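You operate a simulated robot arm through the tools that you are given. There is no shell and no other tool. Be economical: measure what you need, move in short steps, check, and stop when the job is done.

Carry out the task below with a simulated robot arm. There is one attempt and no reset: what you move stays moved.

TASK
Take the bottle labelled "Test strips" from the right drainer of the sink bench and leave it on top of the foils carton there. Put the tall orange-banded bottle from the top of the white-topped table on the blue board. Open the spares drawer, put the wide nozzle on the top of the test bench away in the inside of the spares drawer and shut the drawer again. Press the blue result button three times. Turn the mixer knob to 5. Open the beakers door, take the labels carton from the second shelf from the bottom of the store rack and leave it in the shelf of the beakers cupboard and shut the door again. The order is free. Set down upright: bottle, tall orange-banded bottle, wide nozzle, labels carton.

The check looks at the end state, three seconds after you hand in, the way a careful person would. Anything else that was tipped, shoved, dropped, spilled or broken makes it a failure.

THE ROBOT
A 6-joint arm with a fingered hand on a trunk, on a base that drives. Base frame: it is fixed to the floor where the robot stands at the start and does not move with it; the origin is under the middle of the robot, x ahead of it, y to its left, z up; the surface under the hand at the start is at about z = 87.6. Lengths are in cm, angles in rad, forces in N, time in s.
With the tool pointing down near the work surface it reaches from about 26 to 60 cm from the robot's upright axis, wherever it stands. Its first joint turns from -2.897 to 2.897 rad. Places, roughly: beakers door [-30, 870, 50]; blue board (27x20x2 cm) [-220, 120, 80]; blue result button [-110, 880, 90]; foils carton [50, -25, 100]; inside of the spares drawer [-140, 900, 10]; labels carton [-350, 925, 75]; mixer knob [-220, 920, 90]; shelf of the beakers cupboard [-30, 910, 50]; small blue bottle, teal bottle [50, 0, 100]; spares drawer [-140, 890, 20]; tall orange-banded bottle (9x9x24 cm) [-220, 150, 90]; wide nozzle (4x4x5 cm) [-60, 890, 90]. Payload 3.2 kg.
The TCP is the grasp point between the finger pads, 2.2 cm short of the fingertips. In the tool frame z runs along the fingers and y along their closing line. The gripper opens to 11.2 cm. The gripper's body begins 6 cm behind the TCP. The gripper is a hand of 3 fingers: y runs from the thumb to the fingers, the wrist lies at [0, 0, -21.8] in the tool frame.
Orientation is that of the tool frame in the base frame, as a unit quaternion [w, x, y, z]. With the fingers straight down and closing along the base's y, the tool's x points along the base's -x, its y along +y and its z along -z.

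THE INTERFACE
- The arm moves only by the tool nudge_tool. Its arguments are lists of equal length, an entry for each row: "delta_pos": the shift along the tool's x, y, z in cm, a list of three; "rotation": the turn, a rotation vector about the tool's x, y, z in rad, a list of three. In form: {"delta_pos": [[x, y, z], ...], "rotation": [[rx, ry, rz], ...]}. A call has 1 to 20 rows; each row is the pose to reach, as a shift and turn from the pose commanded when the call began, along the tool's axes at that moment. Each row takes 0.2 s and may step no farther than 5 cm and 0.15 rad from the row before; otherwise, the whole call is refused. Where a pose cannot be reached the arm comes as near as it can. A force on the tool above 40 N (or 10 N above the force at the start of the call, whichever is more), or a blocked arm, ends the call early, and 0.2 s more pass. In this call time passes only in rows, and 0.2 s behind the last. It gives the time, the measured TCP pose, the force on the tool (base axes), the opening and the grip force at its end, in the units of the frame above (readings bear some noise), with the torque about the TCP (base axes, N m) and any sound that the robot's microphone picked up.
- Cameras (640 x 400 px; columns grow to the right, rows downward): "scene" is now at [1.22, 11.78, 151.28]; the picture's right is [-0.52, -0.85, 0.00], its down [-0.53, 0.32, -0.79] and it looks along [0.67, -0.41, -0.62] (base axes); focal length 276 px, centre (320, 200). "wrist" rides on the gripper at [6.6, 0.3, -8.1] in the tool frame; the picture's right is [-0.05, 1.00, 0.00], its down [-0.77, -0.04, -0.64] and it looks along [-0.63, -0.03, 0.77] (tool axes); focal length 275 px, centre (320, 200). There is no depth. A picture from a camera that has moved, and an enlarged one, comes with that camera's place and axes in the base frame and with its lens. The place of the scene camera against the robot may be out by one fixed shift of up to 1.2 cm in any direction.
- capture(camera): a new picture of that camera. No time passes.
- raise_lower(by): slides the trunk up (or, below 0, down) by that many cm; the arm and the scene camera ride with it, the base frame stays. It gives what a move gives, with no picture.
- drive_base(legs): drives the robot by 1 to 6 legs, each [ahead, turn to the left] in cm and rad, along the robot's own axes; the way and the turn of a leg run together, so that a leg with both is an arc; at most 150 cm and 3.142 rad a leg. The arm and the cameras ride along, it lands a little off, and it stops where it bumps. It gives what a move gives.
- curl_fingers(finger1, finger2, thumb_bend): sets how far each is bent, from 0 (flat) to 1 (curled in); at 0.3 the hand is open as for a grip, at 0.7 the pads meet at the TCP. One left out holds its place. A second passes; each finger stops where it meets its share of the squeeze, and holds until it gets a number again. It is the only way to open and close the hand. It gives what a move gives, with no picture; readings hold the bend of each and the force on the fingers (four entries, about 0 where the hand has none), thumb and palm.
- aim_head(pan, tilt): turns the head with the scene camera to pan (to the left, within 2.705 rad either way) and tilt (down, from -0.506 to 1.204), counted from straight ahead of the robot. It gives what a move gives.
- inspect(camera, box): a new picture of the part [left, top, right, bottom] of that camera's present view, enlarged. No time passes.
- sign_off(): hands the job in; it is judged then, once.

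Work in short steps. Places have to be worked out from the pictures, the camera data and where the tool is seen: move nearer, look again, correct. Check each grasp and each placing, and mend what went wrong. You have 207 turns and 200 pictures in all, those below and enlarged ones among them. Open the gripper and draw the arm clear of the work before you hand the job in, unless the task says otherwise.

The tools are called after "Request:" by a JSON object that holds its "api" and its "payload". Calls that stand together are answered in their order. nudge_tool: Moves the arm, as the interface text tells. Its arguments: {"type":"object","properties":{"delta_pos":{"type":"array","items":{"type":"array","items":{"type":"number"}}},"rotation":{"type":"array","items":{"type":"array","items":{"type":"number"}}}},"required":["delta_pos","rotation"]} The other tools are called the same way: raise_lower (by) slides the trunk up or down; curl_fingers (finger1, finger2, thumb_bend) moves the fingers one by one; drive_base (legs) drives the base; aim_head (pan, tilt) turns the head that bears the scene camera; capture (camera) takes a picture; inspect (camera, box) takes an enlarged picture of a part of a camera's view; sign_off () hands the job in.

At the start:

```text
t: 0.0
tool_pos: [34.07, 1.48, 120.21]
tool_rot: [0.001, 0.001, 1.0, 0.002]
contact_force: [0.8, 0.0, 0.0]
torque: [0.05, 0.0, 0.03]
grip_width: 11.2
grasp_force: 0.0
shape: jaw
bend: [0.3, 0.3, 0.3]
finger forces: [0.0, 0.0, 0.0, 0.0, 0.0, 0.0]
trunk travel left (down, up): [-52.5, 6.5]
robot x, y, heading: [0.01, -0.28, 0.004]
head pan, tilt: [-0.55, 0.667]
```

scene: 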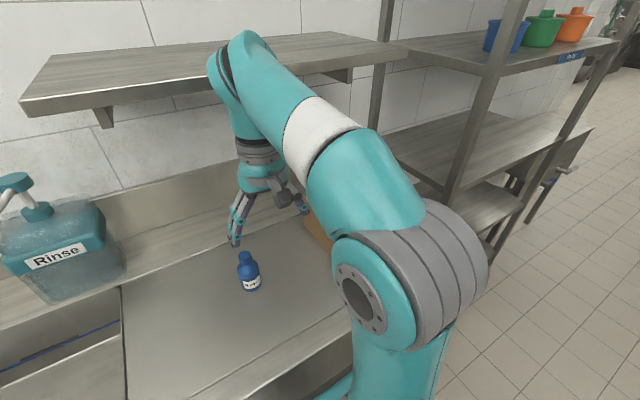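
wrist: 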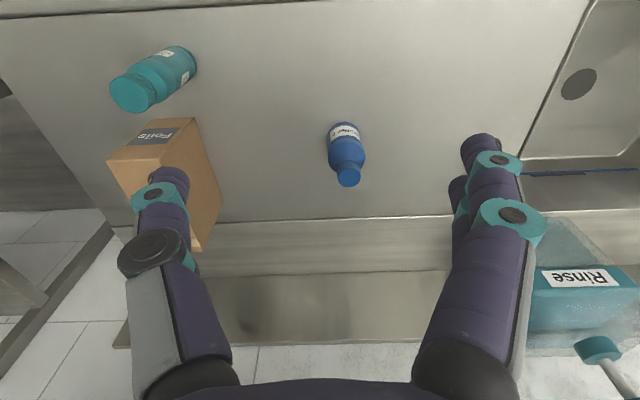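

The wrist view shows the blue bottle, the teal bottle and the foils carton. I need to read the labels, so I enlarge both.

Request:
{"api": "inspect", "payload": {"camera": "wrist", "box": [300, 100, 400, 200]}}

Request:
{"api": "inspect", "payload": {"camera": "wrist", "box": [90, 30, 240, 260]}}

Request:
{"api": "inspect", "payload": {"camera": "scene", "box": [220, 230, 290, 300]}}

```text
4.00 times, centred on (350, 150) of wrist
camera zoom: at [27.49, 1.86, 128.22], right [0.05, 1.0, 0.0], down [0.77, -0.04, 0.64], along [0.64, -0.03, -0.77], focal length 1101 px, centre (200, 400)
```

zoom: 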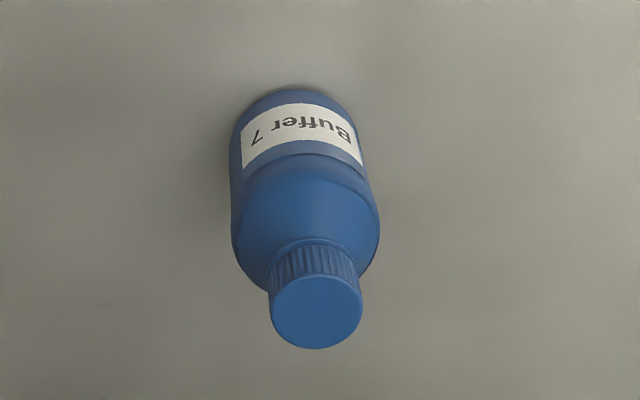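

```text
1.74 times, centred on (165, 145) of wrist
camera zoom: at [27.49, 1.86, 128.22], right [0.05, 1.0, 0.0], down [0.77, -0.04, 0.64], along [0.64, -0.03, -0.77], focal length 479 px, centre (590, 296)
```

zoom: 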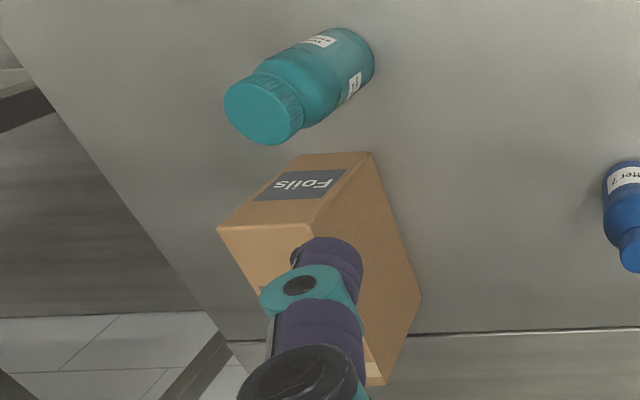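

```text
5.71 times, centred on (255, 265) of scene
camera zoom: at [1.22, 11.78, 151.28], right [-0.52, -0.85, 0.0], down [-0.53, 0.32, -0.79], along [0.67, -0.41, -0.62], focal length 1576 px, centre (691, -171)
```

zoom: 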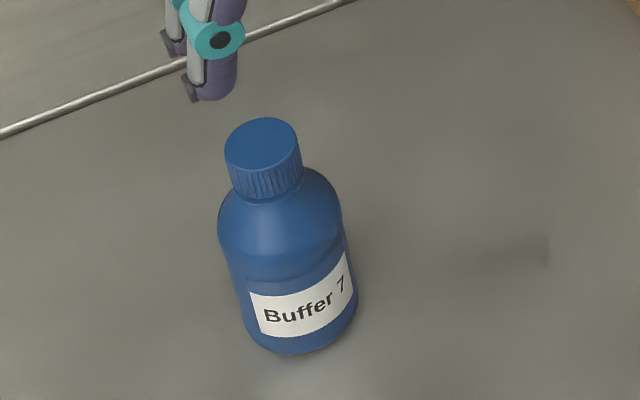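

Blue is Buffer 7. I check the teal bottle's labels close up.

Request:
{"api": "inspect", "payload": {"camera": "wrist", "box": [145, 35, 205, 95]}}

Request:
{"api": "inspect", "payload": {"camera": "wrist", "box": [90, 100, 240, 260]}}

```text
6.67 times, centred on (175, 65) of wrist
camera zoom: at [27.49, 1.86, 128.22], right [0.05, 1.0, 0.0], down [0.77, -0.04, 0.64], along [0.64, -0.03, -0.77], focal length 1835 px, centre (1287, 1100)
```

zoom: 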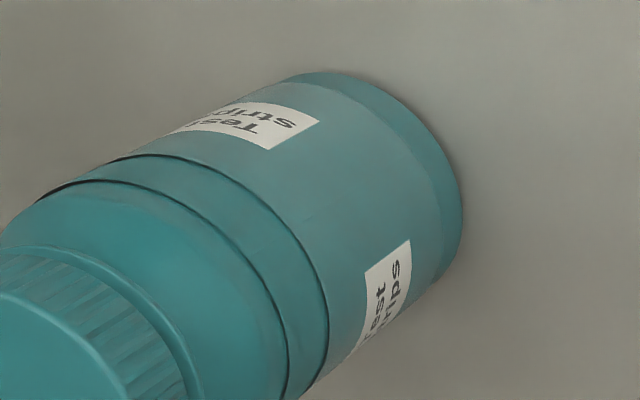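

```text
2.50 times, centred on (165, 180) of wrist
camera zoom: at [27.49, 1.86, 128.22], right [0.05, 1.0, 0.0], down [0.77, -0.04, 0.64], along [0.64, -0.03, -0.77], focal length 688 px, centre (708, 250)
```

zoom: 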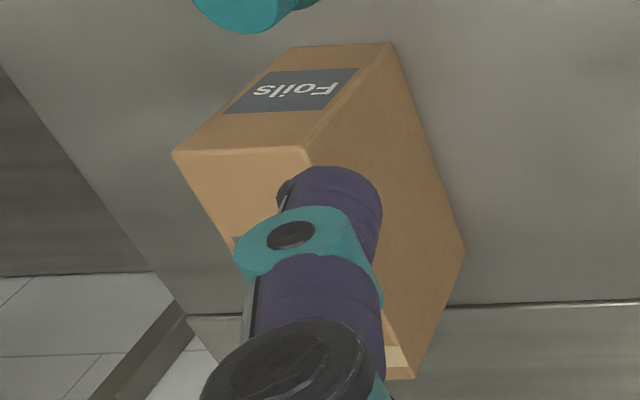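

Teal is "Test strips", at about [36.3, -18.2], 11.6 cm tall. The foils carton spans x 43.7–60.3, y -18.2 to -24.6, with its top at about z 100. I raise the trunk to measure the wall shelf by parallax, so I know the clearance.

Request:
{"api": "raise_lower", "payload": {"by": 6}}

Request:
{"api": "capture", "payload": {"camera": "scene"}}

Request:
{"api": "capture", "payload": {"camera": "wrist"}}

```text
t: 1.0
tool_pos: [34.1, 1.64, 126.09]
tool_rot: [0.001, 0.001, 1.0, 0.0]
contact_force: [0.0, 1.1, 0.5]
torque: [0.02, 0.0, -0.01]
grip_width: 11.2
grasp_force: 0.1
shape: jaw
bend: [0.3, 0.3, 0.3]
finger forces: [0.0, 0.1, 0.0, 0.1, 0.0, 0.1]
trunk travel left (down, up): [-58.5, 0.5]
robot x, y, heading: [-0.17, -0.03, -0.005]
head pan, tilt: [-0.55, 0.667]
```

```text
192 pictures are left
camera scene: at [1.23, 11.79, 157.28], right [-0.52, -0.85, 0.0], down [-0.53, 0.32, -0.79], along [0.67, -0.41, -0.62], focal length 276 px, centre (320, 200)
```

scene: 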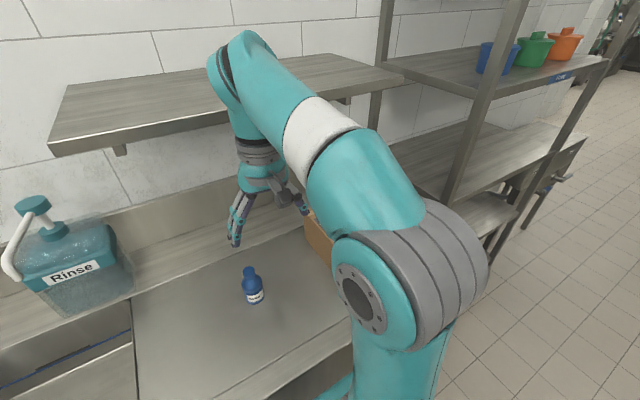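

```text
191 pictures are left
camera wrist: at [27.5, 1.86, 134.22], right [0.05, 1.0, 0.0], down [0.77, -0.04, 0.64], along [0.64, -0.03, -0.77], focal length 275 px, centre (320, 200)
```

wrist: 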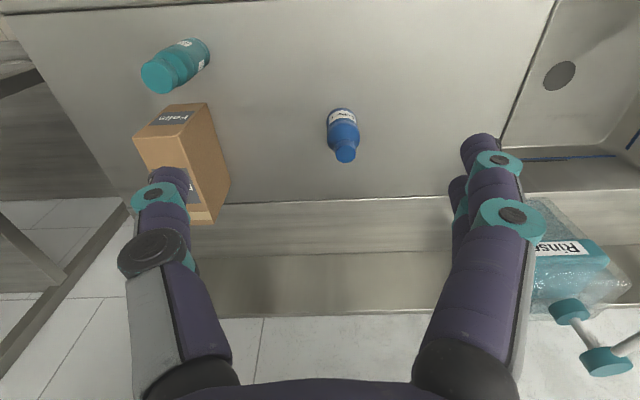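

The shelf's front edge is at x≈51, z≈139, so a straight-down hand would be tight over the carton. I'll grasp with the hand tilted about 0.3 rad, wrist back towards me, and move above the teal bottle first.

Request:
{"api": "nudge_tool", "payload": {"delta_pos": [[-0.4, -4, 1], [-0.8, -8, 4], [-1.2, -12, 7], [-1.7, -16, 10.5], [-2.2, -19.8, 14]], "rotation": [[0, -0.06, 0], [0, -0.12, 0], [0, -0.18, 0], [0, -0.24, 0], [0, -0.3, 0]]}}

Request:
{"api": "capture", "payload": {"camera": "wrist"}}

Request:
{"api": "capture", "payload": {"camera": "scene"}}

```text
refused: row 2 steps farther than a row can; nothing moved
```

```text
190 pictures are left
camera wrist: at [27.5, 1.86, 134.22], right [0.05, 1.0, 0.0], down [0.77, -0.04, 0.64], along [0.64, -0.03, -0.77], focal length 275 px, centre (320, 200)
```

wrist: 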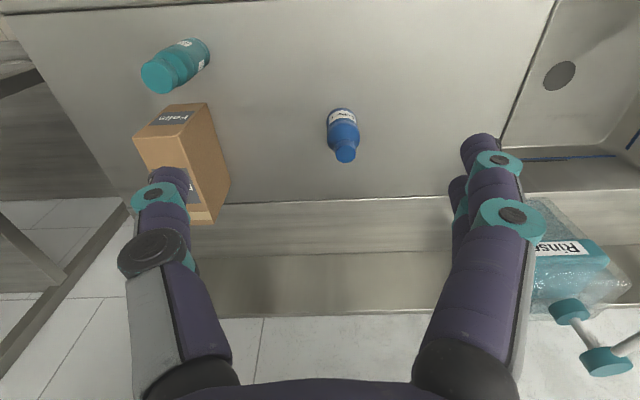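

```text
189 pictures are left
camera scene: at [1.23, 11.79, 157.28], right [-0.52, -0.85, 0.0], down [-0.53, 0.32, -0.79], along [0.67, -0.41, -0.62], focal length 276 px, centre (320, 200)
```

scene: 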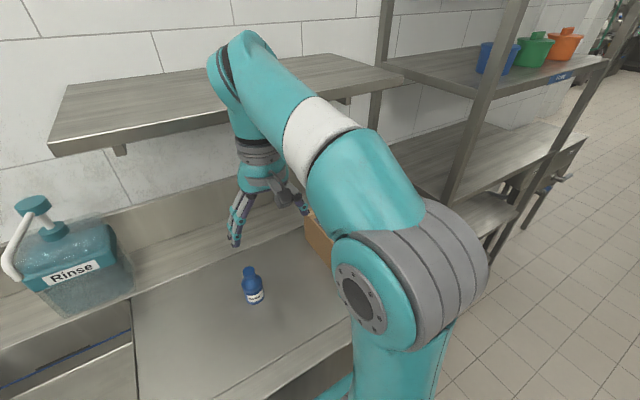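

A step was slightly over 5 cm; I repeat it with smaller rows.

Request:
{"api": "nudge_tool", "payload": {"delta_pos": [[-0.4, -3, 1], [-0.8, -6, 3.5], [-1.1, -9, 6], [-1.4, -12, 8], [-1.7, -15, 10], [-2.0, -17.5, 12], [-2.2, -19.8, 14]], "rotation": [[0, -0.04, 0], [0, -0.08, 0], [0, -0.12, 0], [0, -0.16, 0], [0, -0.2, 0], [0, -0.25, 0], [0, -0.3, 0]]}}

Request:
{"api": "capture", "payload": {"camera": "wrist"}}

Request:
{"api": "capture", "payload": {"camera": "scene"}}

```text
t: 2.6
tool_pos: [36.33, -18.64, 112.22]
tool_rot: [0.151, 0.0, 0.989, 0.001]
contact_force: [-0.1, -0.4, 0.5]
torque: [0.02, 0.0, 0.03]
grip_width: 11.2
grasp_force: 0.1
shape: jaw
bend: [0.3, 0.3, 0.3]
finger forces: [0.0, 0.0, 0.0, 0.0, 0.1, 0.1]
trunk travel left (down, up): [-58.5, 0.5]
robot x, y, heading: [-0.08, 0.01, 0.002]
head pan, tilt: [-0.55, 0.667]
```

```text
188 pictures are left
camera wrist: at [27.6, -18.28, 117.97], right [0.05, 1.0, 0.02], down [0.55, -0.04, 0.84], along [0.84, -0.03, -0.55], focal length 275 px, centre (320, 200)
```

wrist: 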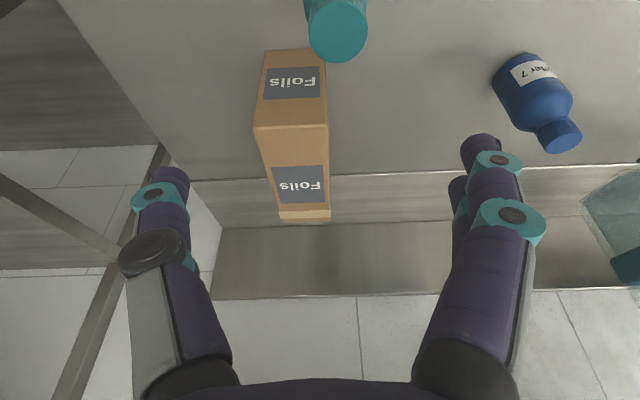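

```text
187 pictures are left
camera scene: at [1.23, 11.73, 157.28], right [-0.52, -0.85, 0.0], down [-0.53, 0.32, -0.79], along [0.67, -0.41, -0.62], focal length 276 px, centre (320, 200)
```

scene: 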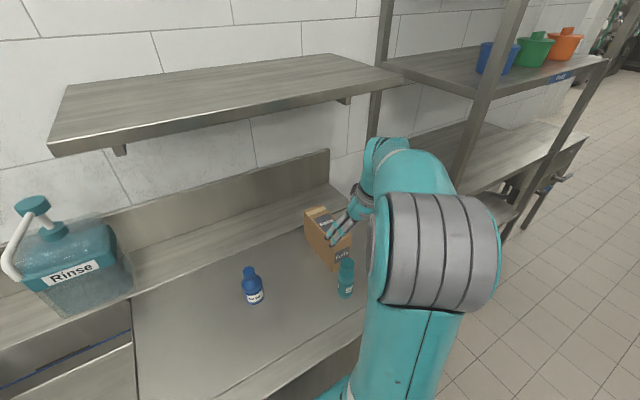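

Combining three sightings, the cap is at about [35.7, -17.2] with its top at z≈101 (bottle ~13.4 tall). I correct sideways and come partway down, to z≈100, with the fingers straddling the bottle.

Request:
{"api": "nudge_tool", "payload": {"delta_pos": [[0.5, 1.1, 0], [1.7, 1.1, 3.7], [2.9, 1.1, 7.5], [4.1, 1.1, 11.3]], "rotation": [[0, 0, 0], [0, 0, 0], [0, 0, 0], [0, 0, 0]]}}

Request:
{"api": "capture", "payload": {"camera": "wrist"}}

Request:
{"api": "capture", "payload": {"camera": "scene"}}

```text
t: 3.6
tool_pos: [35.76, -17.31, 99.94]
tool_rot: [0.15, 0.001, 0.989, 0.001]
contact_force: [-0.2, 0.4, 0.8]
torque: [0.01, 0.0, -0.01]
grip_width: 11.18
grasp_force: 0.1
shape: jaw
bend: [0.3, 0.3, 0.3]
finger forces: [0.0, 0.0, 0.1, 0.0, 0.1, 0.0]
trunk travel left (down, up): [-58.5, 0.5]
robot x, y, heading: [0.27, 0.11, -0.0]
head pan, tilt: [-0.55, 0.667]
```

```text
186 pictures are left
camera wrist: at [27.18, -16.98, 105.68], right [0.05, 1.0, 0.02], down [0.55, -0.04, 0.84], along [0.84, -0.03, -0.55], focal length 275 px, centre (320, 200)
```

wrist: 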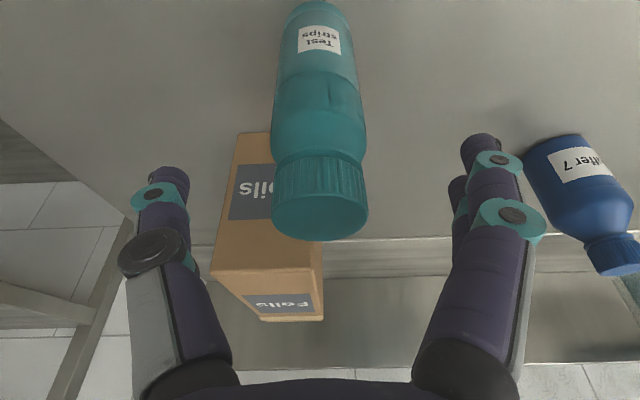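

```text
185 pictures are left
camera scene: at [1.27, 11.75, 157.28], right [-0.52, -0.85, 0.0], down [-0.53, 0.32, -0.79], along [0.67, -0.41, -0.62], focal length 276 px, centre (320, 200)
```

scene: 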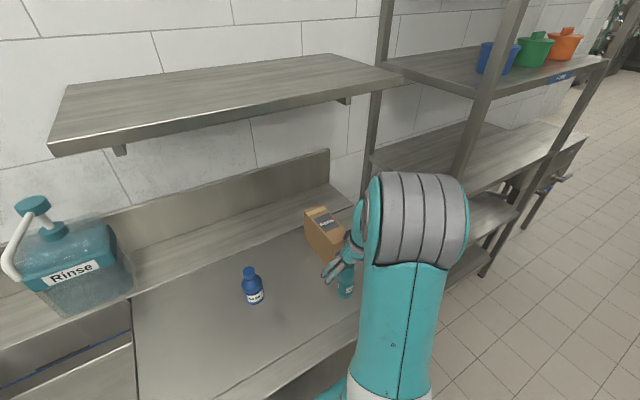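

The bottle is centred between the fingers (axis ≈[35.7, -17.3], top ≈100.7). I go down 4 cm to TCP z≈96, then close.

Request:
{"api": "nudge_tool", "payload": {"delta_pos": [[0.6, 0, 1.9], [1.18, 0, 3.82]], "rotation": [[0, 0, 0], [0, 0, 0]]}}

Request:
{"api": "curl_fingers", "payload": {"finger1": 0.62, "finger2": 0.62, "thumb_bend": 0.62}}

Request:
{"api": "capture", "payload": {"camera": "wrist"}}

```text
t: 4.2
tool_pos: [35.67, -17.22, 96.09]
tool_rot: [0.15, 0.0, 0.989, 0.0]
contact_force: [0.5, 0.4, -0.9]
torque: [-0.01, 0.03, 0.01]
grip_width: 11.21
grasp_force: 0.0
shape: jaw
bend: [0.3, 0.3, 0.3]
finger forces: [0.1, 0.0, 0.0, 0.0, 0.0, 0.0]
trunk travel left (down, up): [-58.5, 0.5]
robot x, y, heading: [0.13, -0.16, -0.001]
head pan, tilt: [-0.55, 0.667]
```

```text
t: 5.2
tool_pos: [35.67, -17.22, 96.15]
tool_rot: [0.151, 0.0, 0.989, 0.001]
contact_force: [-0.2, -0.4, -0.5]
torque: [-0.03, 0.01, 0.03]
grip_width: 3.69
grasp_force: 5.2
shape: fingers
bend: [0.57, 0.58, 0.59]
finger forces: [3.2, 2.2, 0.0, 0.1, 5.1, 0.1]
trunk travel left (down, up): [-58.5, 0.5]
robot x, y, heading: [-0.49, 0.34, -0.001]
head pan, tilt: [-0.55, 0.667]
```

```text
184 pictures are left
camera wrist: at [27.03, -16.88, 101.83], right [0.05, 1.0, 0.02], down [0.55, -0.04, 0.84], along [0.84, -0.03, -0.55], focal length 275 px, centre (320, 200)
```

wrist: 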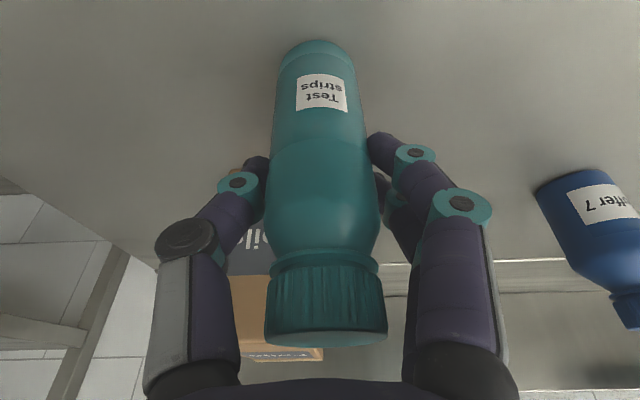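

Grasped lightly. I tighten the fingers and lift straight up by 14.5 cm.

Request:
{"api": "curl_fingers", "payload": {"finger1": 0.7, "finger2": 0.7, "thumb_bend": 0.7}}

Request:
{"api": "nudge_tool", "payload": {"delta_pos": [[-0.3, 0, -0.96], [-1.2, 0, -3.8], [-2.4, 0, -7.7], [-3.4, 0, -11], [-4.28, 0, -13.85]], "rotation": [[0, 0, 0], [0, 0, 0], [0, 0, 0], [0, 0, 0], [0, 0, 0]]}}

Request:
{"api": "capture", "payload": {"camera": "wrist"}}

Request:
{"api": "capture", "payload": {"camera": "scene"}}

```text
t: 6.2
tool_pos: [35.71, -17.16, 96.14]
tool_rot: [0.15, 0.001, 0.989, 0.0]
contact_force: [0.2, -0.9, -0.1]
torque: [0.0, 0.0, 0.01]
grip_width: 3.57
grasp_force: 13.1
shape: fingers
bend: [0.59, 0.6, 0.62]
finger forces: [7.7, 6.2, 0.1, 0.0, 13.2, 0.1]
trunk travel left (down, up): [-58.5, 0.5]
robot x, y, heading: [0.17, -0.37, -0.002]
head pan, tilt: [-0.55, 0.667]
```

```text
t: 7.4
tool_pos: [35.33, -17.37, 110.52]
tool_rot: [0.15, 0.0, 0.989, 0.001]
contact_force: [0.3, 0.8, -1.9]
torque: [-0.01, -0.01, -0.02]
grip_width: 3.54
grasp_force: 13.4
shape: fingers
bend: [0.59, 0.61, 0.62]
finger forces: [7.8, 6.3, 0.0, 0.0, 13.2, 0.1]
trunk travel left (down, up): [-58.5, 0.5]
robot x, y, heading: [-0.02, -0.11, -0.0]
head pan, tilt: [-0.55, 0.667]
```

```text
183 pictures are left
camera wrist: at [26.64, -17.01, 116.32], right [0.05, 1.0, 0.02], down [0.55, -0.04, 0.84], along [0.84, -0.03, -0.55], focal length 275 px, centre (320, 200)
```

wrist: 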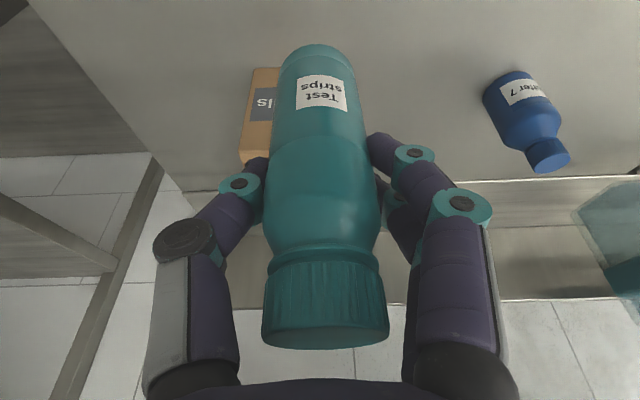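

```text
182 pictures are left
camera scene: at [1.2, 11.79, 157.27], right [-0.52, -0.85, 0.0], down [-0.53, 0.32, -0.79], along [0.67, -0.41, -0.62], focal length 276 px, centre (320, 200)
```

scene: 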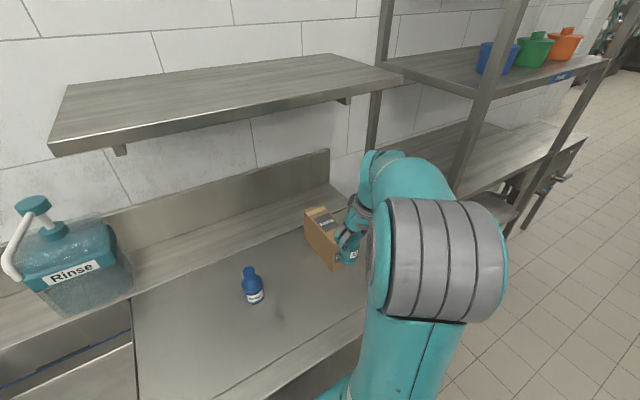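

Held well; the bottle's bottom is at about z 102. I go a bit higher, then sideways and forward over the carton's middle-front ([48.4, -21.3]).

Request:
{"api": "nudge_tool", "payload": {"delta_pos": [[-0.3, -2, -0.96], [-0.3, -4, -0.96], [-4.4, -4, 0.3], [-8.5, -4, 1.58], [-12.6, -4, 2.86]], "rotation": [[0, 0, 0], [0, 0, 0], [0, 0, 0], [0, 0, 0], [0, 0, 0]]}}

Request:
{"api": "capture", "payload": {"camera": "wrist"}}

Request:
{"api": "capture", "payload": {"camera": "scene"}}

```text
t: 8.6
tool_pos: [48.97, -20.95, 111.49]
tool_rot: [0.15, 0.001, 0.989, 0.0]
contact_force: [-0.4, 0.5, -1.5]
torque: [0.01, 0.01, 0.01]
grip_width: 3.53
grasp_force: 12.9
shape: fingers
bend: [0.59, 0.61, 0.62]
finger forces: [7.9, 6.3, 0.0, 0.0, 13.0, 0.1]
trunk travel left (down, up): [-58.5, 0.5]
robot x, y, heading: [-0.34, 0.12, -0.004]
head pan, tilt: [-0.55, 0.667]
```

```text
181 pictures are left
camera wrist: at [40.25, -20.49, 117.23], right [0.05, 1.0, 0.02], down [0.55, -0.04, 0.84], along [0.83, -0.03, -0.55], focal length 275 px, centre (320, 200)
```

wrist: 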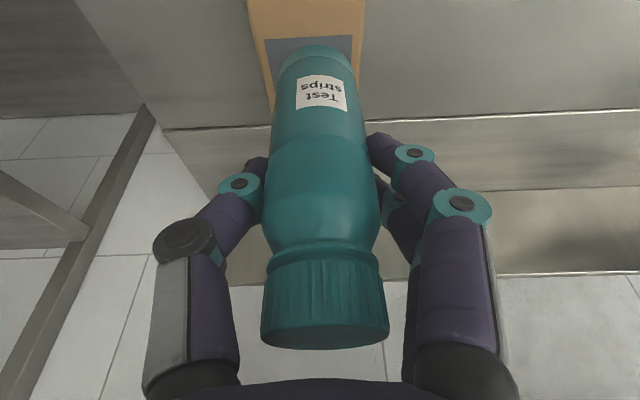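

```text
180 pictures are left
camera scene: at [1.34, 11.76, 157.28], right [-0.52, -0.85, 0.0], down [-0.53, 0.32, -0.79], along [0.67, -0.41, -0.62], focal length 276 px, centre (320, 200)
```

scene: 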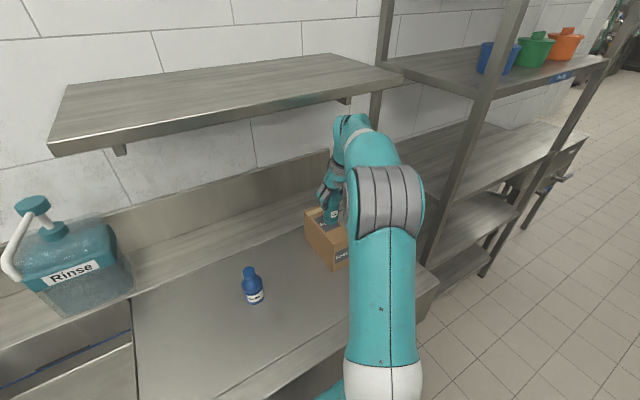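

Centred over the carton. I lower it by 2 cm, then in small steps while watching the force.

Request:
{"api": "nudge_tool", "payload": {"delta_pos": [[0.3, 0, 0.96], [0.59, 0, 1.91]], "rotation": [[0, 0, 0], [0, 0, 0]]}}

Request:
{"api": "nudge_tool", "payload": {"delta_pos": [[0.12, 0, 0.38]], "rotation": [[0, 0, 0]]}}

Request:
{"api": "inspect", "payload": {"camera": "scene", "box": [290, 170, 370, 280]}}

Request:
{"api": "capture", "payload": {"camera": "wrist"}}

```text
t: 9.2
tool_pos: [48.86, -20.93, 109.45]
tool_rot: [0.15, 0.001, 0.989, 0.001]
contact_force: [-0.6, 0.2, -1.7]
torque: [0.0, -0.01, 0.0]
grip_width: 3.54
grasp_force: 13.4
shape: fingers
bend: [0.59, 0.61, 0.62]
finger forces: [7.6, 6.3, 0.0, 0.0, 13.0, 0.0]
trunk travel left (down, up): [-58.5, 0.5]
robot x, y, heading: [-0.42, -0.05, -0.002]
head pan, tilt: [-0.55, 0.667]
```

```text
t: 9.6
tool_pos: [48.64, -21.03, 109.1]
tool_rot: [0.151, 0.0, 0.989, 0.001]
contact_force: [-0.2, -0.3, -1.8]
torque: [-0.01, 0.03, -0.01]
grip_width: 3.53
grasp_force: 13.3
shape: fingers
bend: [0.59, 0.61, 0.62]
finger forces: [7.6, 6.3, 0.0, 0.0, 13.0, 0.0]
trunk travel left (down, up): [-58.5, 0.5]
robot x, y, heading: [-0.16, 0.17, 0.001]
head pan, tilt: [-0.55, 0.667]
```

```text
3.64 times, centred on (330, 225) of scene
camera zoom: at [1.24, 11.76, 157.28], right [-0.52, -0.85, 0.0], down [-0.53, 0.32, -0.79], along [0.67, -0.41, -0.62], focal length 1003 px, centre (284, 109)
```

zoom: 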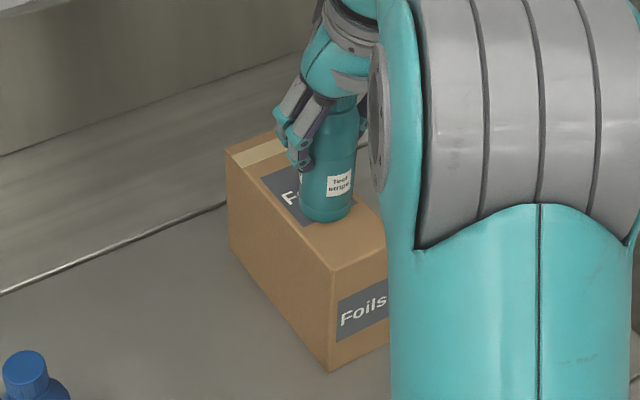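

```text
178 pictures are left
camera wrist: at [40.01, -20.74, 114.84], right [0.05, 1.0, 0.01], down [0.55, -0.04, 0.84], along [0.84, -0.03, -0.55], focal length 275 px, centre (320, 200)
```

wrist: 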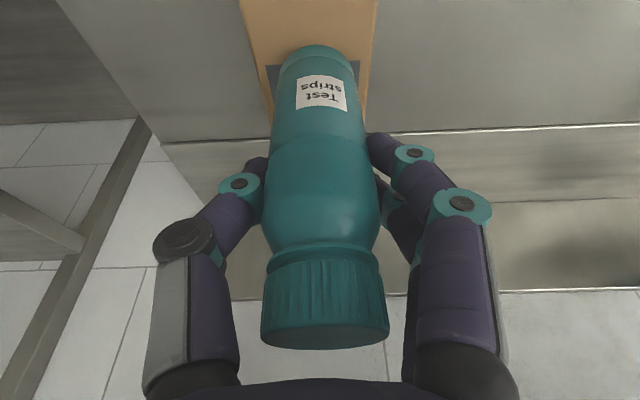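

Bottle is about 0.5 cm above the carton and well centred. I keep lowering in tiny steps until the force changes.

Request:
{"api": "nudge_tool", "payload": {"delta_pos": [[0.09, 0, 0.29]], "rotation": [[0, 0, 0]]}}

Request:
{"api": "nudge_tool", "payload": {"delta_pos": [[0.06, 0, 0.2]], "rotation": [[0, 0, 0]]}}

Request:
{"api": "nudge_tool", "payload": {"delta_pos": [[0.06, 0, 0.2]], "rotation": [[0, 0, 0]]}}

```text
t: 10.0
tool_pos: [48.54, -21.13, 108.87]
tool_rot: [0.149, 0.002, 0.989, 0.0]
contact_force: [-0.2, -0.1, -1.0]
torque: [-0.02, 0.0, 0.0]
grip_width: 3.51
grasp_force: 13.0
shape: fingers
bend: [0.59, 0.61, 0.62]
finger forces: [7.8, 6.3, 0.1, 0.1, 13.0, 0.0]
trunk travel left (down, up): [-58.5, 0.5]
robot x, y, heading: [-0.06, 0.14, -0.002]
head pan, tilt: [-0.55, 0.667]
```

```text
t: 10.4
tool_pos: [48.63, -21.24, 108.65]
tool_rot: [0.149, 0.001, 0.989, 0.001]
contact_force: [0.4, 0.2, -0.6]
torque: [0.03, 0.05, 0.06]
grip_width: 3.52
grasp_force: 13.7
shape: fingers
bend: [0.59, 0.61, 0.62]
finger forces: [7.6, 6.3, 0.0, 0.0, 13.0, 0.0]
trunk travel left (down, up): [-58.5, 0.5]
robot x, y, heading: [-0.2, -0.04, -0.004]
head pan, tilt: [-0.55, 0.667]
```

```text
t: 10.8
tool_pos: [48.7, -21.13, 108.53]
tool_rot: [0.149, 0.0, 0.989, 0.0]
contact_force: [0.7, -1.1, 3.3]
torque: [-0.05, -0.07, 0.02]
grip_width: 3.51
grasp_force: 14.5
shape: fingers
bend: [0.59, 0.61, 0.62]
finger forces: [7.7, 6.6, 0.0, 0.0, 14.3, 0.1]
trunk travel left (down, up): [-58.5, 0.5]
robot x, y, heading: [0.24, 0.02, 0.001]
head pan, tilt: [-0.55, 0.667]
```

Contact: the vertical force went from -1.8 to +3.3 N. I release gently, then fully.

Request:
{"api": "curl_fingers", "payload": {"finger1": 0.54, "finger2": 0.54, "thumb_bend": 0.54}}

Request:
{"api": "curl_fingers", "payload": {"finger1": 0.3, "finger2": 0.3, "thumb_bend": 0.3}}

Request:
{"api": "capture", "payload": {"camera": "wrist"}}

```text
t: 11.8
tool_pos: [48.69, -21.12, 108.36]
tool_rot: [0.151, 0.0, 0.989, 0.002]
contact_force: [-0.4, -0.2, 0.3]
torque: [0.03, -0.02, 0.01]
grip_width: 4.42
grasp_force: 0.1
shape: fingers
bend: [0.54, 0.54, 0.54]
finger forces: [0.0, 0.0, 0.0, 0.1, 0.1, 0.1]
trunk travel left (down, up): [-58.5, 0.5]
robot x, y, heading: [-0.04, -0.39, -0.001]
head pan, tilt: [-0.55, 0.667]
```

```text
t: 12.8
tool_pos: [48.65, -21.2, 108.47]
tool_rot: [0.151, 0.001, 0.989, 0.001]
contact_force: [0.3, 0.4, 0.0]
torque: [-0.03, 0.0, -0.01]
grip_width: 11.13
grasp_force: 0.0
shape: fingers
bend: [0.3, 0.3, 0.3]
finger forces: [0.1, 0.0, 0.1, 0.0, 0.0, 0.0]
trunk travel left (down, up): [-58.5, 0.5]
robot x, y, heading: [-0.0, 0.11, 0.0]
head pan, tilt: [-0.55, 0.667]
```

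```text
177 pictures are left
camera wrist: at [39.95, -20.79, 114.23], right [0.05, 1.0, 0.02], down [0.55, -0.04, 0.84], along [0.84, -0.03, -0.55], focal length 275 px, centre (320, 200)
```

wrist: 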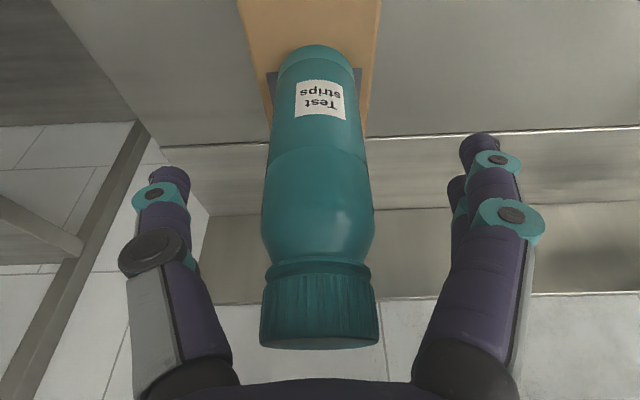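

The bottle stands on the carton. I back out along the tool axis, then pull back towards me.

Request:
{"api": "nudge_tool", "payload": {"delta_pos": [[0, 0, -3], [0, 0, -6], [1, 0, -9], [5, 0, -11], [9.5, 0, -13]], "rotation": [[0, 0, 0], [0, 0, 0], [0, 0, 0], [0, 0, 0], [0, 0, 0]]}}

Request:
{"api": "capture", "payload": {"camera": "wrist"}}

Request:
{"api": "capture", "payload": {"camera": "scene"}}

```text
t: 14.0
tool_pos: [35.7, -20.91, 118.39]
tool_rot: [0.15, -0.001, 0.989, 0.001]
contact_force: [-0.8, 0.3, -0.9]
torque: [0.02, 0.01, -0.01]
grip_width: 11.1
grasp_force: 0.2
shape: fingers
bend: [0.3, 0.3, 0.3]
finger forces: [0.0, 0.1, 0.1, 0.0, 0.0, 0.0]
trunk travel left (down, up): [-58.5, 0.5]
robot x, y, heading: [-0.18, 0.19, -0.006]
head pan, tilt: [-0.55, 0.667]
```

```text
176 pictures are left
camera wrist: at [26.93, -20.62, 124.08], right [0.05, 1.0, 0.01], down [0.55, -0.04, 0.84], along [0.84, -0.03, -0.55], focal length 275 px, centre (320, 200)
```

wrist: 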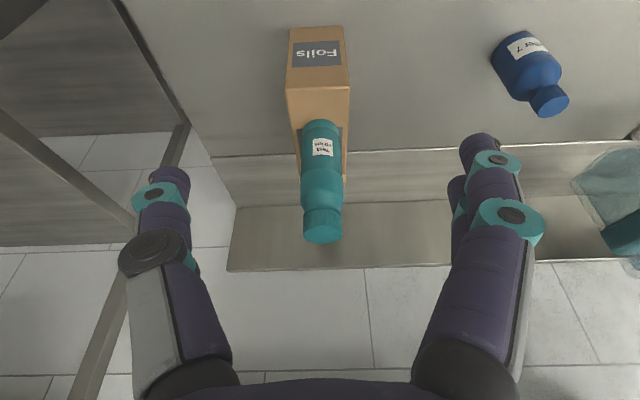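

```text
175 pictures are left
camera scene: at [1.13, 11.81, 157.27], right [-0.52, -0.85, 0.0], down [-0.53, 0.32, -0.79], along [0.67, -0.41, -0.62], focal length 276 px, centre (320, 200)
```

scene: 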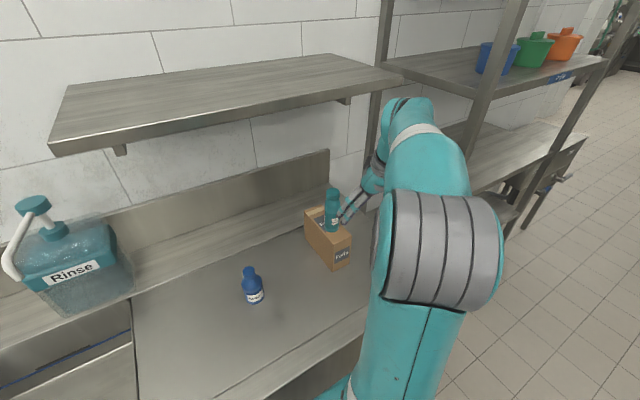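

Bottle stands safely on the carton. I tuck the arm back to straight-down and centre, then turn the head to look behind-left at the white table.

Request:
{"api": "nudge_tool", "payload": {"delta_pos": [[0.5, 3.5, -1], [1, 7.5, -2], [1.4, 11.5, -3], [1.8, 15, -4.2], [2.2, 18, -5.5], [2.6, 21, -6.7]], "rotation": [[0, 0.05, 0], [0, 0.1, 0], [0, 0.15, 0], [0, 0.2, 0], [0, 0.25, 0], [0, 0.3, 0]]}}

Request:
{"api": "aim_head", "payload": {"pan": 2.5, "tilt": 0.4}}

Request:
{"api": "capture", "payload": {"camera": "scene"}}

Request:
{"api": "aim_head", "payload": {"pan": 1.6, "tilt": 0.25}}

Request:
{"api": "capture", "payload": {"camera": "scene"}}

```text
t: 15.4
tool_pos: [31.12, 0.0, 123.8]
tool_rot: [-0.001, 0.001, 1.0, 0.0]
contact_force: [0.0, 0.7, -0.8]
torque: [-0.03, 0.01, -0.02]
grip_width: 11.12
grasp_force: 0.0
shape: fingers
bend: [0.3, 0.3, 0.3]
finger forces: [0.0, 0.0, 0.0, 0.0, 0.1, 0.1]
trunk travel left (down, up): [-58.5, 0.5]
robot x, y, heading: [0.09, -0.3, -0.002]
head pan, tilt: [-0.55, 0.667]
```

```text
t: 18.0
tool_pos: [31.33, -0.08, 123.78]
tool_rot: [0.001, 0.001, 1.0, 0.0]
contact_force: [0.4, 0.1, -0.8]
torque: [-0.04, 0.03, -0.02]
grip_width: 11.11
grasp_force: 0.0
shape: fingers
bend: [0.3, 0.3, 0.3]
finger forces: [0.0, 0.0, 0.1, 0.0, 0.0, 0.0]
trunk travel left (down, up): [-58.5, 0.5]
robot x, y, heading: [-0.11, 0.14, 0.007]
head pan, tilt: [2.499, 0.4]
```

```text
174 pictures are left
camera scene: at [-13.54, 21.84, 159.67], right [0.6, 0.8, 0.0], down [0.31, -0.23, -0.92], along [-0.74, 0.55, -0.39], focal length 276 px, centre (320, 200)
```

scene: 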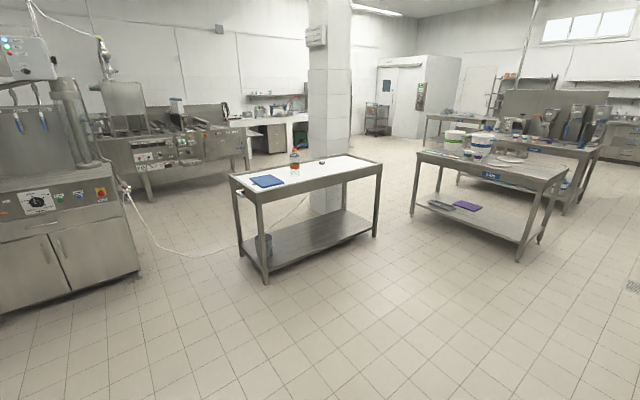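

```text
t: 19.2
tool_pos: [31.15, 0.06, 123.8]
tool_rot: [0.001, 0.0, 1.0, 0.001]
contact_force: [-0.2, -0.8, 0.9]
torque: [0.04, 0.02, -0.02]
grip_width: 11.15
grasp_force: 0.0
shape: fingers
bend: [0.3, 0.3, 0.3]
finger forces: [0.0, 0.0, 0.0, 0.1, 0.0, 0.1]
trunk travel left (down, up): [-58.5, 0.5]
robot x, y, heading: [-0.24, -0.06, -0.002]
head pan, tilt: [1.6, 0.25]
```

```text
173 pictures are left
camera scene: at [-6.41, 25.63, 161.07], right [1.0, 0.03, 0.0], down [0.01, -0.25, -0.97], along [-0.03, 0.97, -0.25], focal length 276 px, centre (320, 200)
```

scene: 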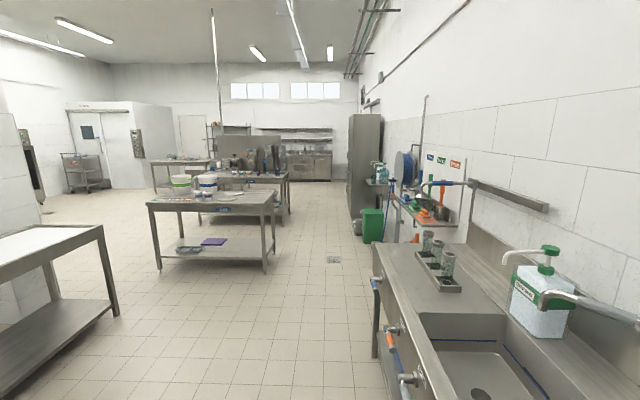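

The white table with the blue board and the orange-banded bottle is seen behind-left; its near long side is around x≈-190. I back off from the bench, turn left, drive to about (-135,135), face the table and look.

Request:
{"api": "drive_base", "payload": {"legs": [[-40, 0], [0, 2.208], [84, 0], [80, 0], [0, 0.933]]}}

Request:
{"api": "aim_head", "payload": {"pan": 0.0, "tilt": 0.6}}

Request:
{"api": "capture", "payload": {"camera": "scene"}}

Request:
{"api": "capture", "payload": {"camera": "wrist"}}

```text
t: 37.5
tool_pos: [-171.59, 132.7, 123.85]
tool_rot: [0.001, 1.0, 0.009, -0.001]
contact_force: [-0.8, 0.4, -0.4]
torque: [0.02, 0.01, 0.03]
grip_width: 11.13
grasp_force: 0.0
shape: fingers
bend: [0.3, 0.3, 0.3]
finger forces: [0.1, 0.0, 0.0, 0.0, 0.0, 0.1]
trunk travel left (down, up): [-58.5, 0.5]
robot x, y, heading: [-140.87, 133.27, -3.118]
head pan, tilt: [1.6, 0.25]
```

```text
t: 39.1
tool_pos: [-171.75, 132.63, 123.87]
tool_rot: [0.001, 1.0, 0.009, -0.001]
contact_force: [0.3, 0.4, 0.3]
torque: [-0.01, 0.02, 0.02]
grip_width: 11.16
grasp_force: 0.1
shape: fingers
bend: [0.3, 0.3, 0.3]
finger forces: [0.0, 0.0, 0.0, 0.0, 0.0, 0.0]
trunk travel left (down, up): [-58.5, 0.5]
robot x, y, heading: [-140.09, 133.05, -3.123]
head pan, tilt: [0.0, 0.6]
```

```text
172 pictures are left
camera scene: at [-143.13, 116.23, 157.86], right [-0.02, 1.0, 0.0], down [0.56, 0.01, -0.83], along [-0.83, -0.02, -0.56], focal length 276 px, centre (320, 200)
```

scene: 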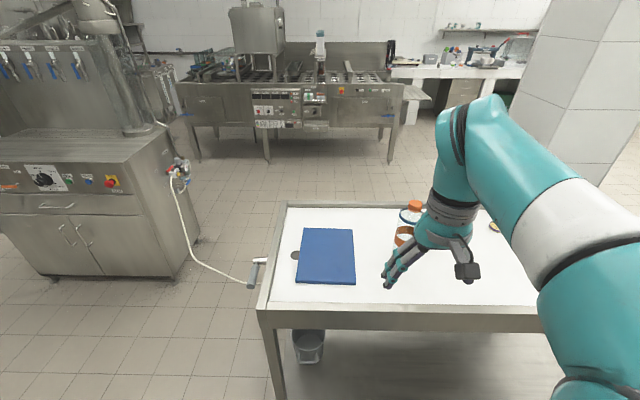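

```text
171 pictures are left
camera wrist: at [-165.03, 132.48, 131.91], right [-0.03, -1.0, 0.0], down [-0.77, 0.02, 0.64], along [-0.64, 0.02, -0.77], focal length 275 px, centre (320, 200)
```

wrist: 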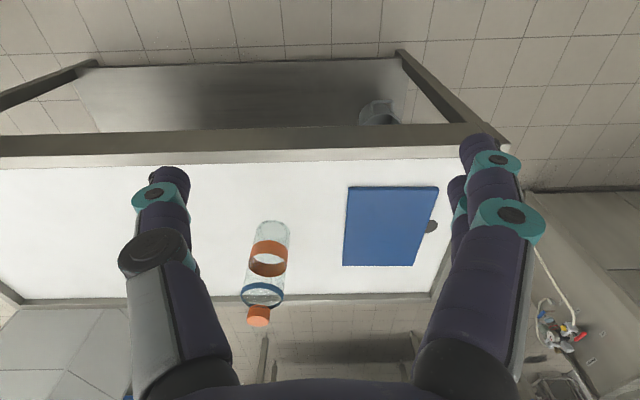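

Triangulating: table top z≈81, bottle at about [-218.5,146.4] with its cap at z≈105, board centre about [-216,117.5] with its top ≈83. The table edge is near x≈-194. I drive 23 cm ahead.

Request:
{"api": "drive_base", "payload": {"legs": [[22, 0]]}}

Request:
{"api": "capture", "payload": {"camera": "wrist"}}

Request:
{"api": "capture", "payload": {"camera": "scene"}}

```text
t: 40.8
tool_pos: [-193.9, 132.38, 123.85]
tool_rot: [0.001, 1.0, 0.006, 0.0]
contact_force: [0.6, -0.2, 0.8]
torque: [-0.03, -0.02, -0.03]
grip_width: 11.13
grasp_force: 0.0
shape: fingers
bend: [0.3, 0.3, 0.3]
finger forces: [0.0, 0.0, 0.0, 0.0, 0.0, 0.1]
trunk travel left (down, up): [-58.5, 0.5]
robot x, y, heading: [-162.41, 132.33, -3.127]
head pan, tilt: [0.0, 0.6]
```

```text
170 pictures are left
camera wrist: at [-187.29, 132.19, 131.89], right [-0.03, -1.0, 0.0], down [-0.77, 0.03, 0.64], along [-0.64, 0.02, -0.77], focal length 275 px, centre (320, 200)
```

wrist: 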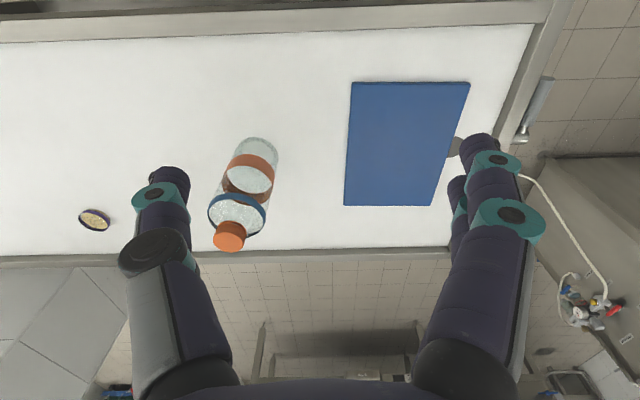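

```text
169 pictures are left
camera scene: at [-165.46, 115.88, 157.85], right [-0.02, 1.0, 0.0], down [0.57, 0.01, -0.82], along [-0.82, -0.01, -0.57], focal length 276 px, centre (320, 200)
```

scene: 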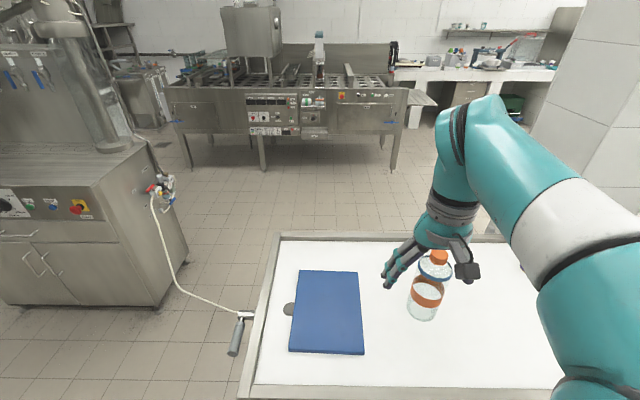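

Triangulated: board top z≈83.4 centred [-216,117.5], table z≈81.4, bottle ≈[-216.3,146]. I look at the bottle's shape to choose the grip.

Request:
{"api": "inspect", "payload": {"camera": "scene", "box": [380, 230, 480, 330]}}

Request:
{"api": "inspect", "payload": {"camera": "wrist", "box": [190, 120, 300, 260]}}

```text
4.00 times, centred on (430, 280) of scene
camera zoom: at [-165.46, 115.88, 157.85], right [-0.02, 1.0, 0.0], down [0.57, 0.01, -0.82], along [-0.82, -0.01, -0.57], focal length 1103 px, centre (-120, -120)
```

zoom: 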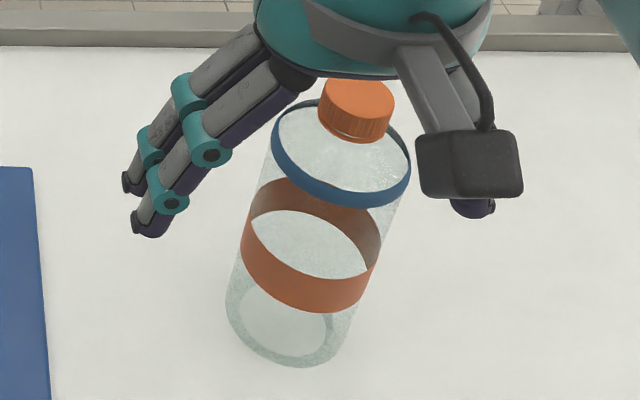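

```text
2.86 times, centred on (245, 190) of wrist
camera zoom: at [-187.29, 132.19, 131.89], right [-0.03, -1.0, 0.0], down [-0.77, 0.03, 0.64], along [-0.64, 0.02, -0.77], focal length 786 px, centre (534, 229)
```

zoom: 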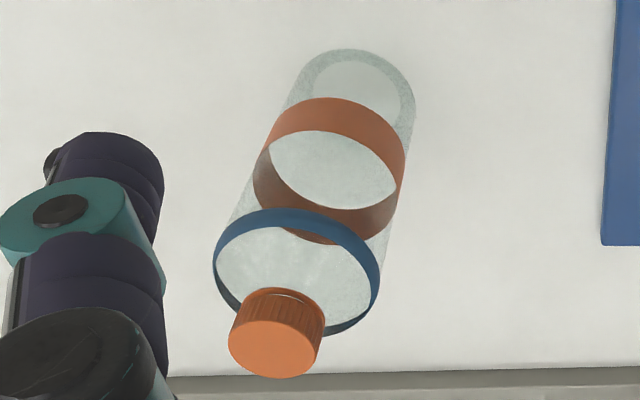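

The cap (≈4.5 cm wide) is a good grip. I move the hand above it, to z≈113.

Request:
{"api": "nudge_tool", "payload": {"delta_pos": [[-3.7, -2.3, 0], [-7.4, -4.6, 0], [-11.1, -7, 1.5], [-14.8, -9.3, 4], [-18.5, -11.6, 6.5], [-21, -13, 9], [-22.2, -13.9, 11]], "rotation": [[0, 0, 0], [0, 0, 0], [0, 0, 0], [0, 0, 0], [0, 0, 0], [0, 0, 0], [0, 0, 0]]}}

Request:
{"api": "capture", "payload": {"camera": "wrist"}}

Request:
{"api": "capture", "payload": {"camera": "scene"}}

```text
refused: row 4 steps farther than a row can; nothing moved
```

```text
166 pictures are left
camera wrist: at [-187.29, 132.19, 131.89], right [-0.03, -1.0, 0.0], down [-0.77, 0.03, 0.64], along [-0.64, 0.02, -0.77], focal length 275 px, centre (320, 200)
```

wrist: 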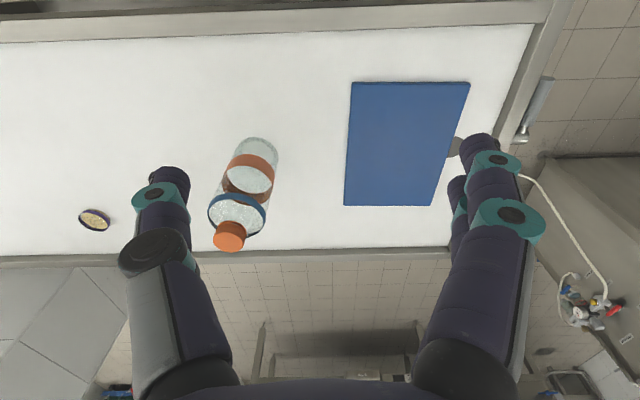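

```text
165 pictures are left
camera scene: at [-165.46, 115.88, 157.85], right [-0.02, 1.0, 0.0], down [0.57, 0.01, -0.82], along [-0.82, -0.01, -0.57], focal length 276 px, centre (320, 200)
```

scene: 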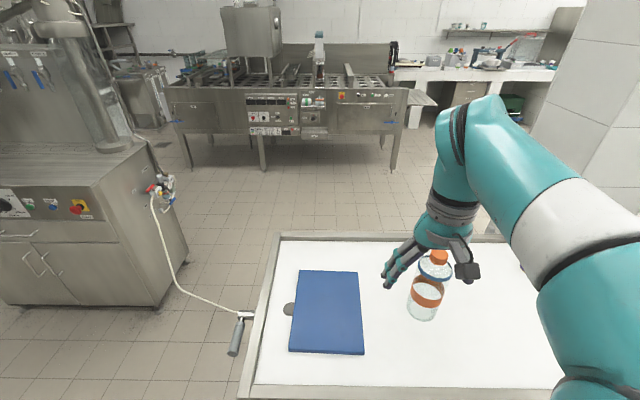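

Too large a step; smaller rows.

Request:
{"api": "nudge_tool", "payload": {"delta_pos": [[-3.4, -2.1, 0], [-6.8, -4.2, 0], [-10.2, -6.3, 1.5], [-13.4, -8.4, 3.5], [-16.5, -10.4, 5.5], [-19.5, -12.2, 8], [-22.2, -13.9, 11]], "rotation": [[0, 0, 0], [0, 0, 0], [0, 0, 0], [0, 0, 0], [0, 0, 0], [0, 0, 0], [0, 0, 0]]}}

Request:
{"api": "capture", "payload": {"camera": "wrist"}}

Request:
{"api": "capture", "payload": {"camera": "scene"}}

```text
t: 42.4
tool_pos: [-216.02, 146.11, 112.9]
tool_rot: [0.0, 1.0, 0.007, -0.001]
contact_force: [0.4, 0.5, -0.2]
torque: [-0.01, 0.0, -0.01]
grip_width: 11.14
grasp_force: 0.0
shape: fingers
bend: [0.3, 0.3, 0.3]
finger forces: [0.1, 0.1, 0.1, 0.1, 0.0, 0.1]
trunk travel left (down, up): [-58.5, 0.5]
robot x, y, heading: [-162.68, 132.58, -3.127]
head pan, tilt: [0.0, 0.6]
```

```text
164 pictures are left
camera wrist: at [-209.35, 145.86, 121.05], right [-0.03, -1.0, 0.0], down [-0.77, 0.03, 0.64], along [-0.64, 0.02, -0.77], focal length 275 px, centre (320, 200)
```

wrist: 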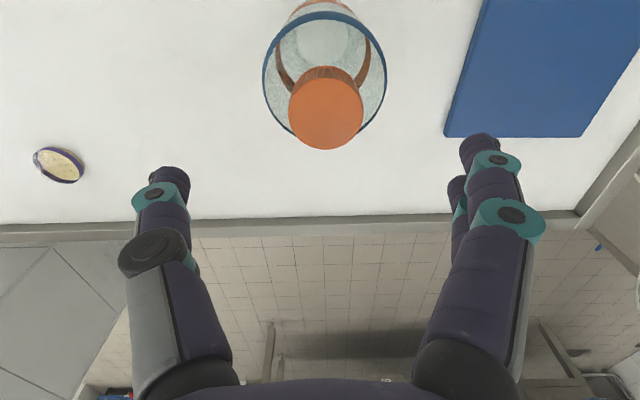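

```text
163 pictures are left
camera scene: at [-165.43, 115.93, 157.86], right [-0.01, 1.0, 0.0], down [0.57, 0.01, -0.82], along [-0.82, -0.01, -0.57], focal length 276 px, centre (320, 200)
```

scene: 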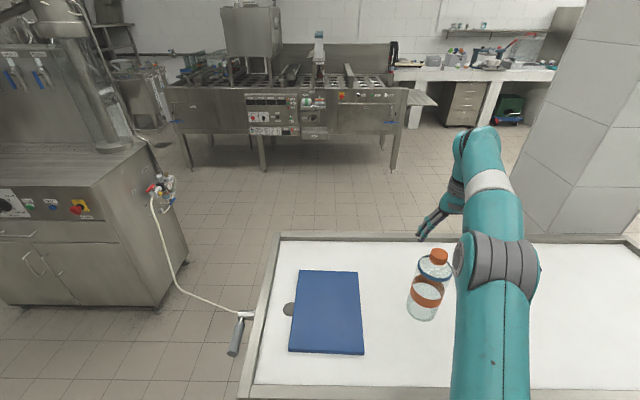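

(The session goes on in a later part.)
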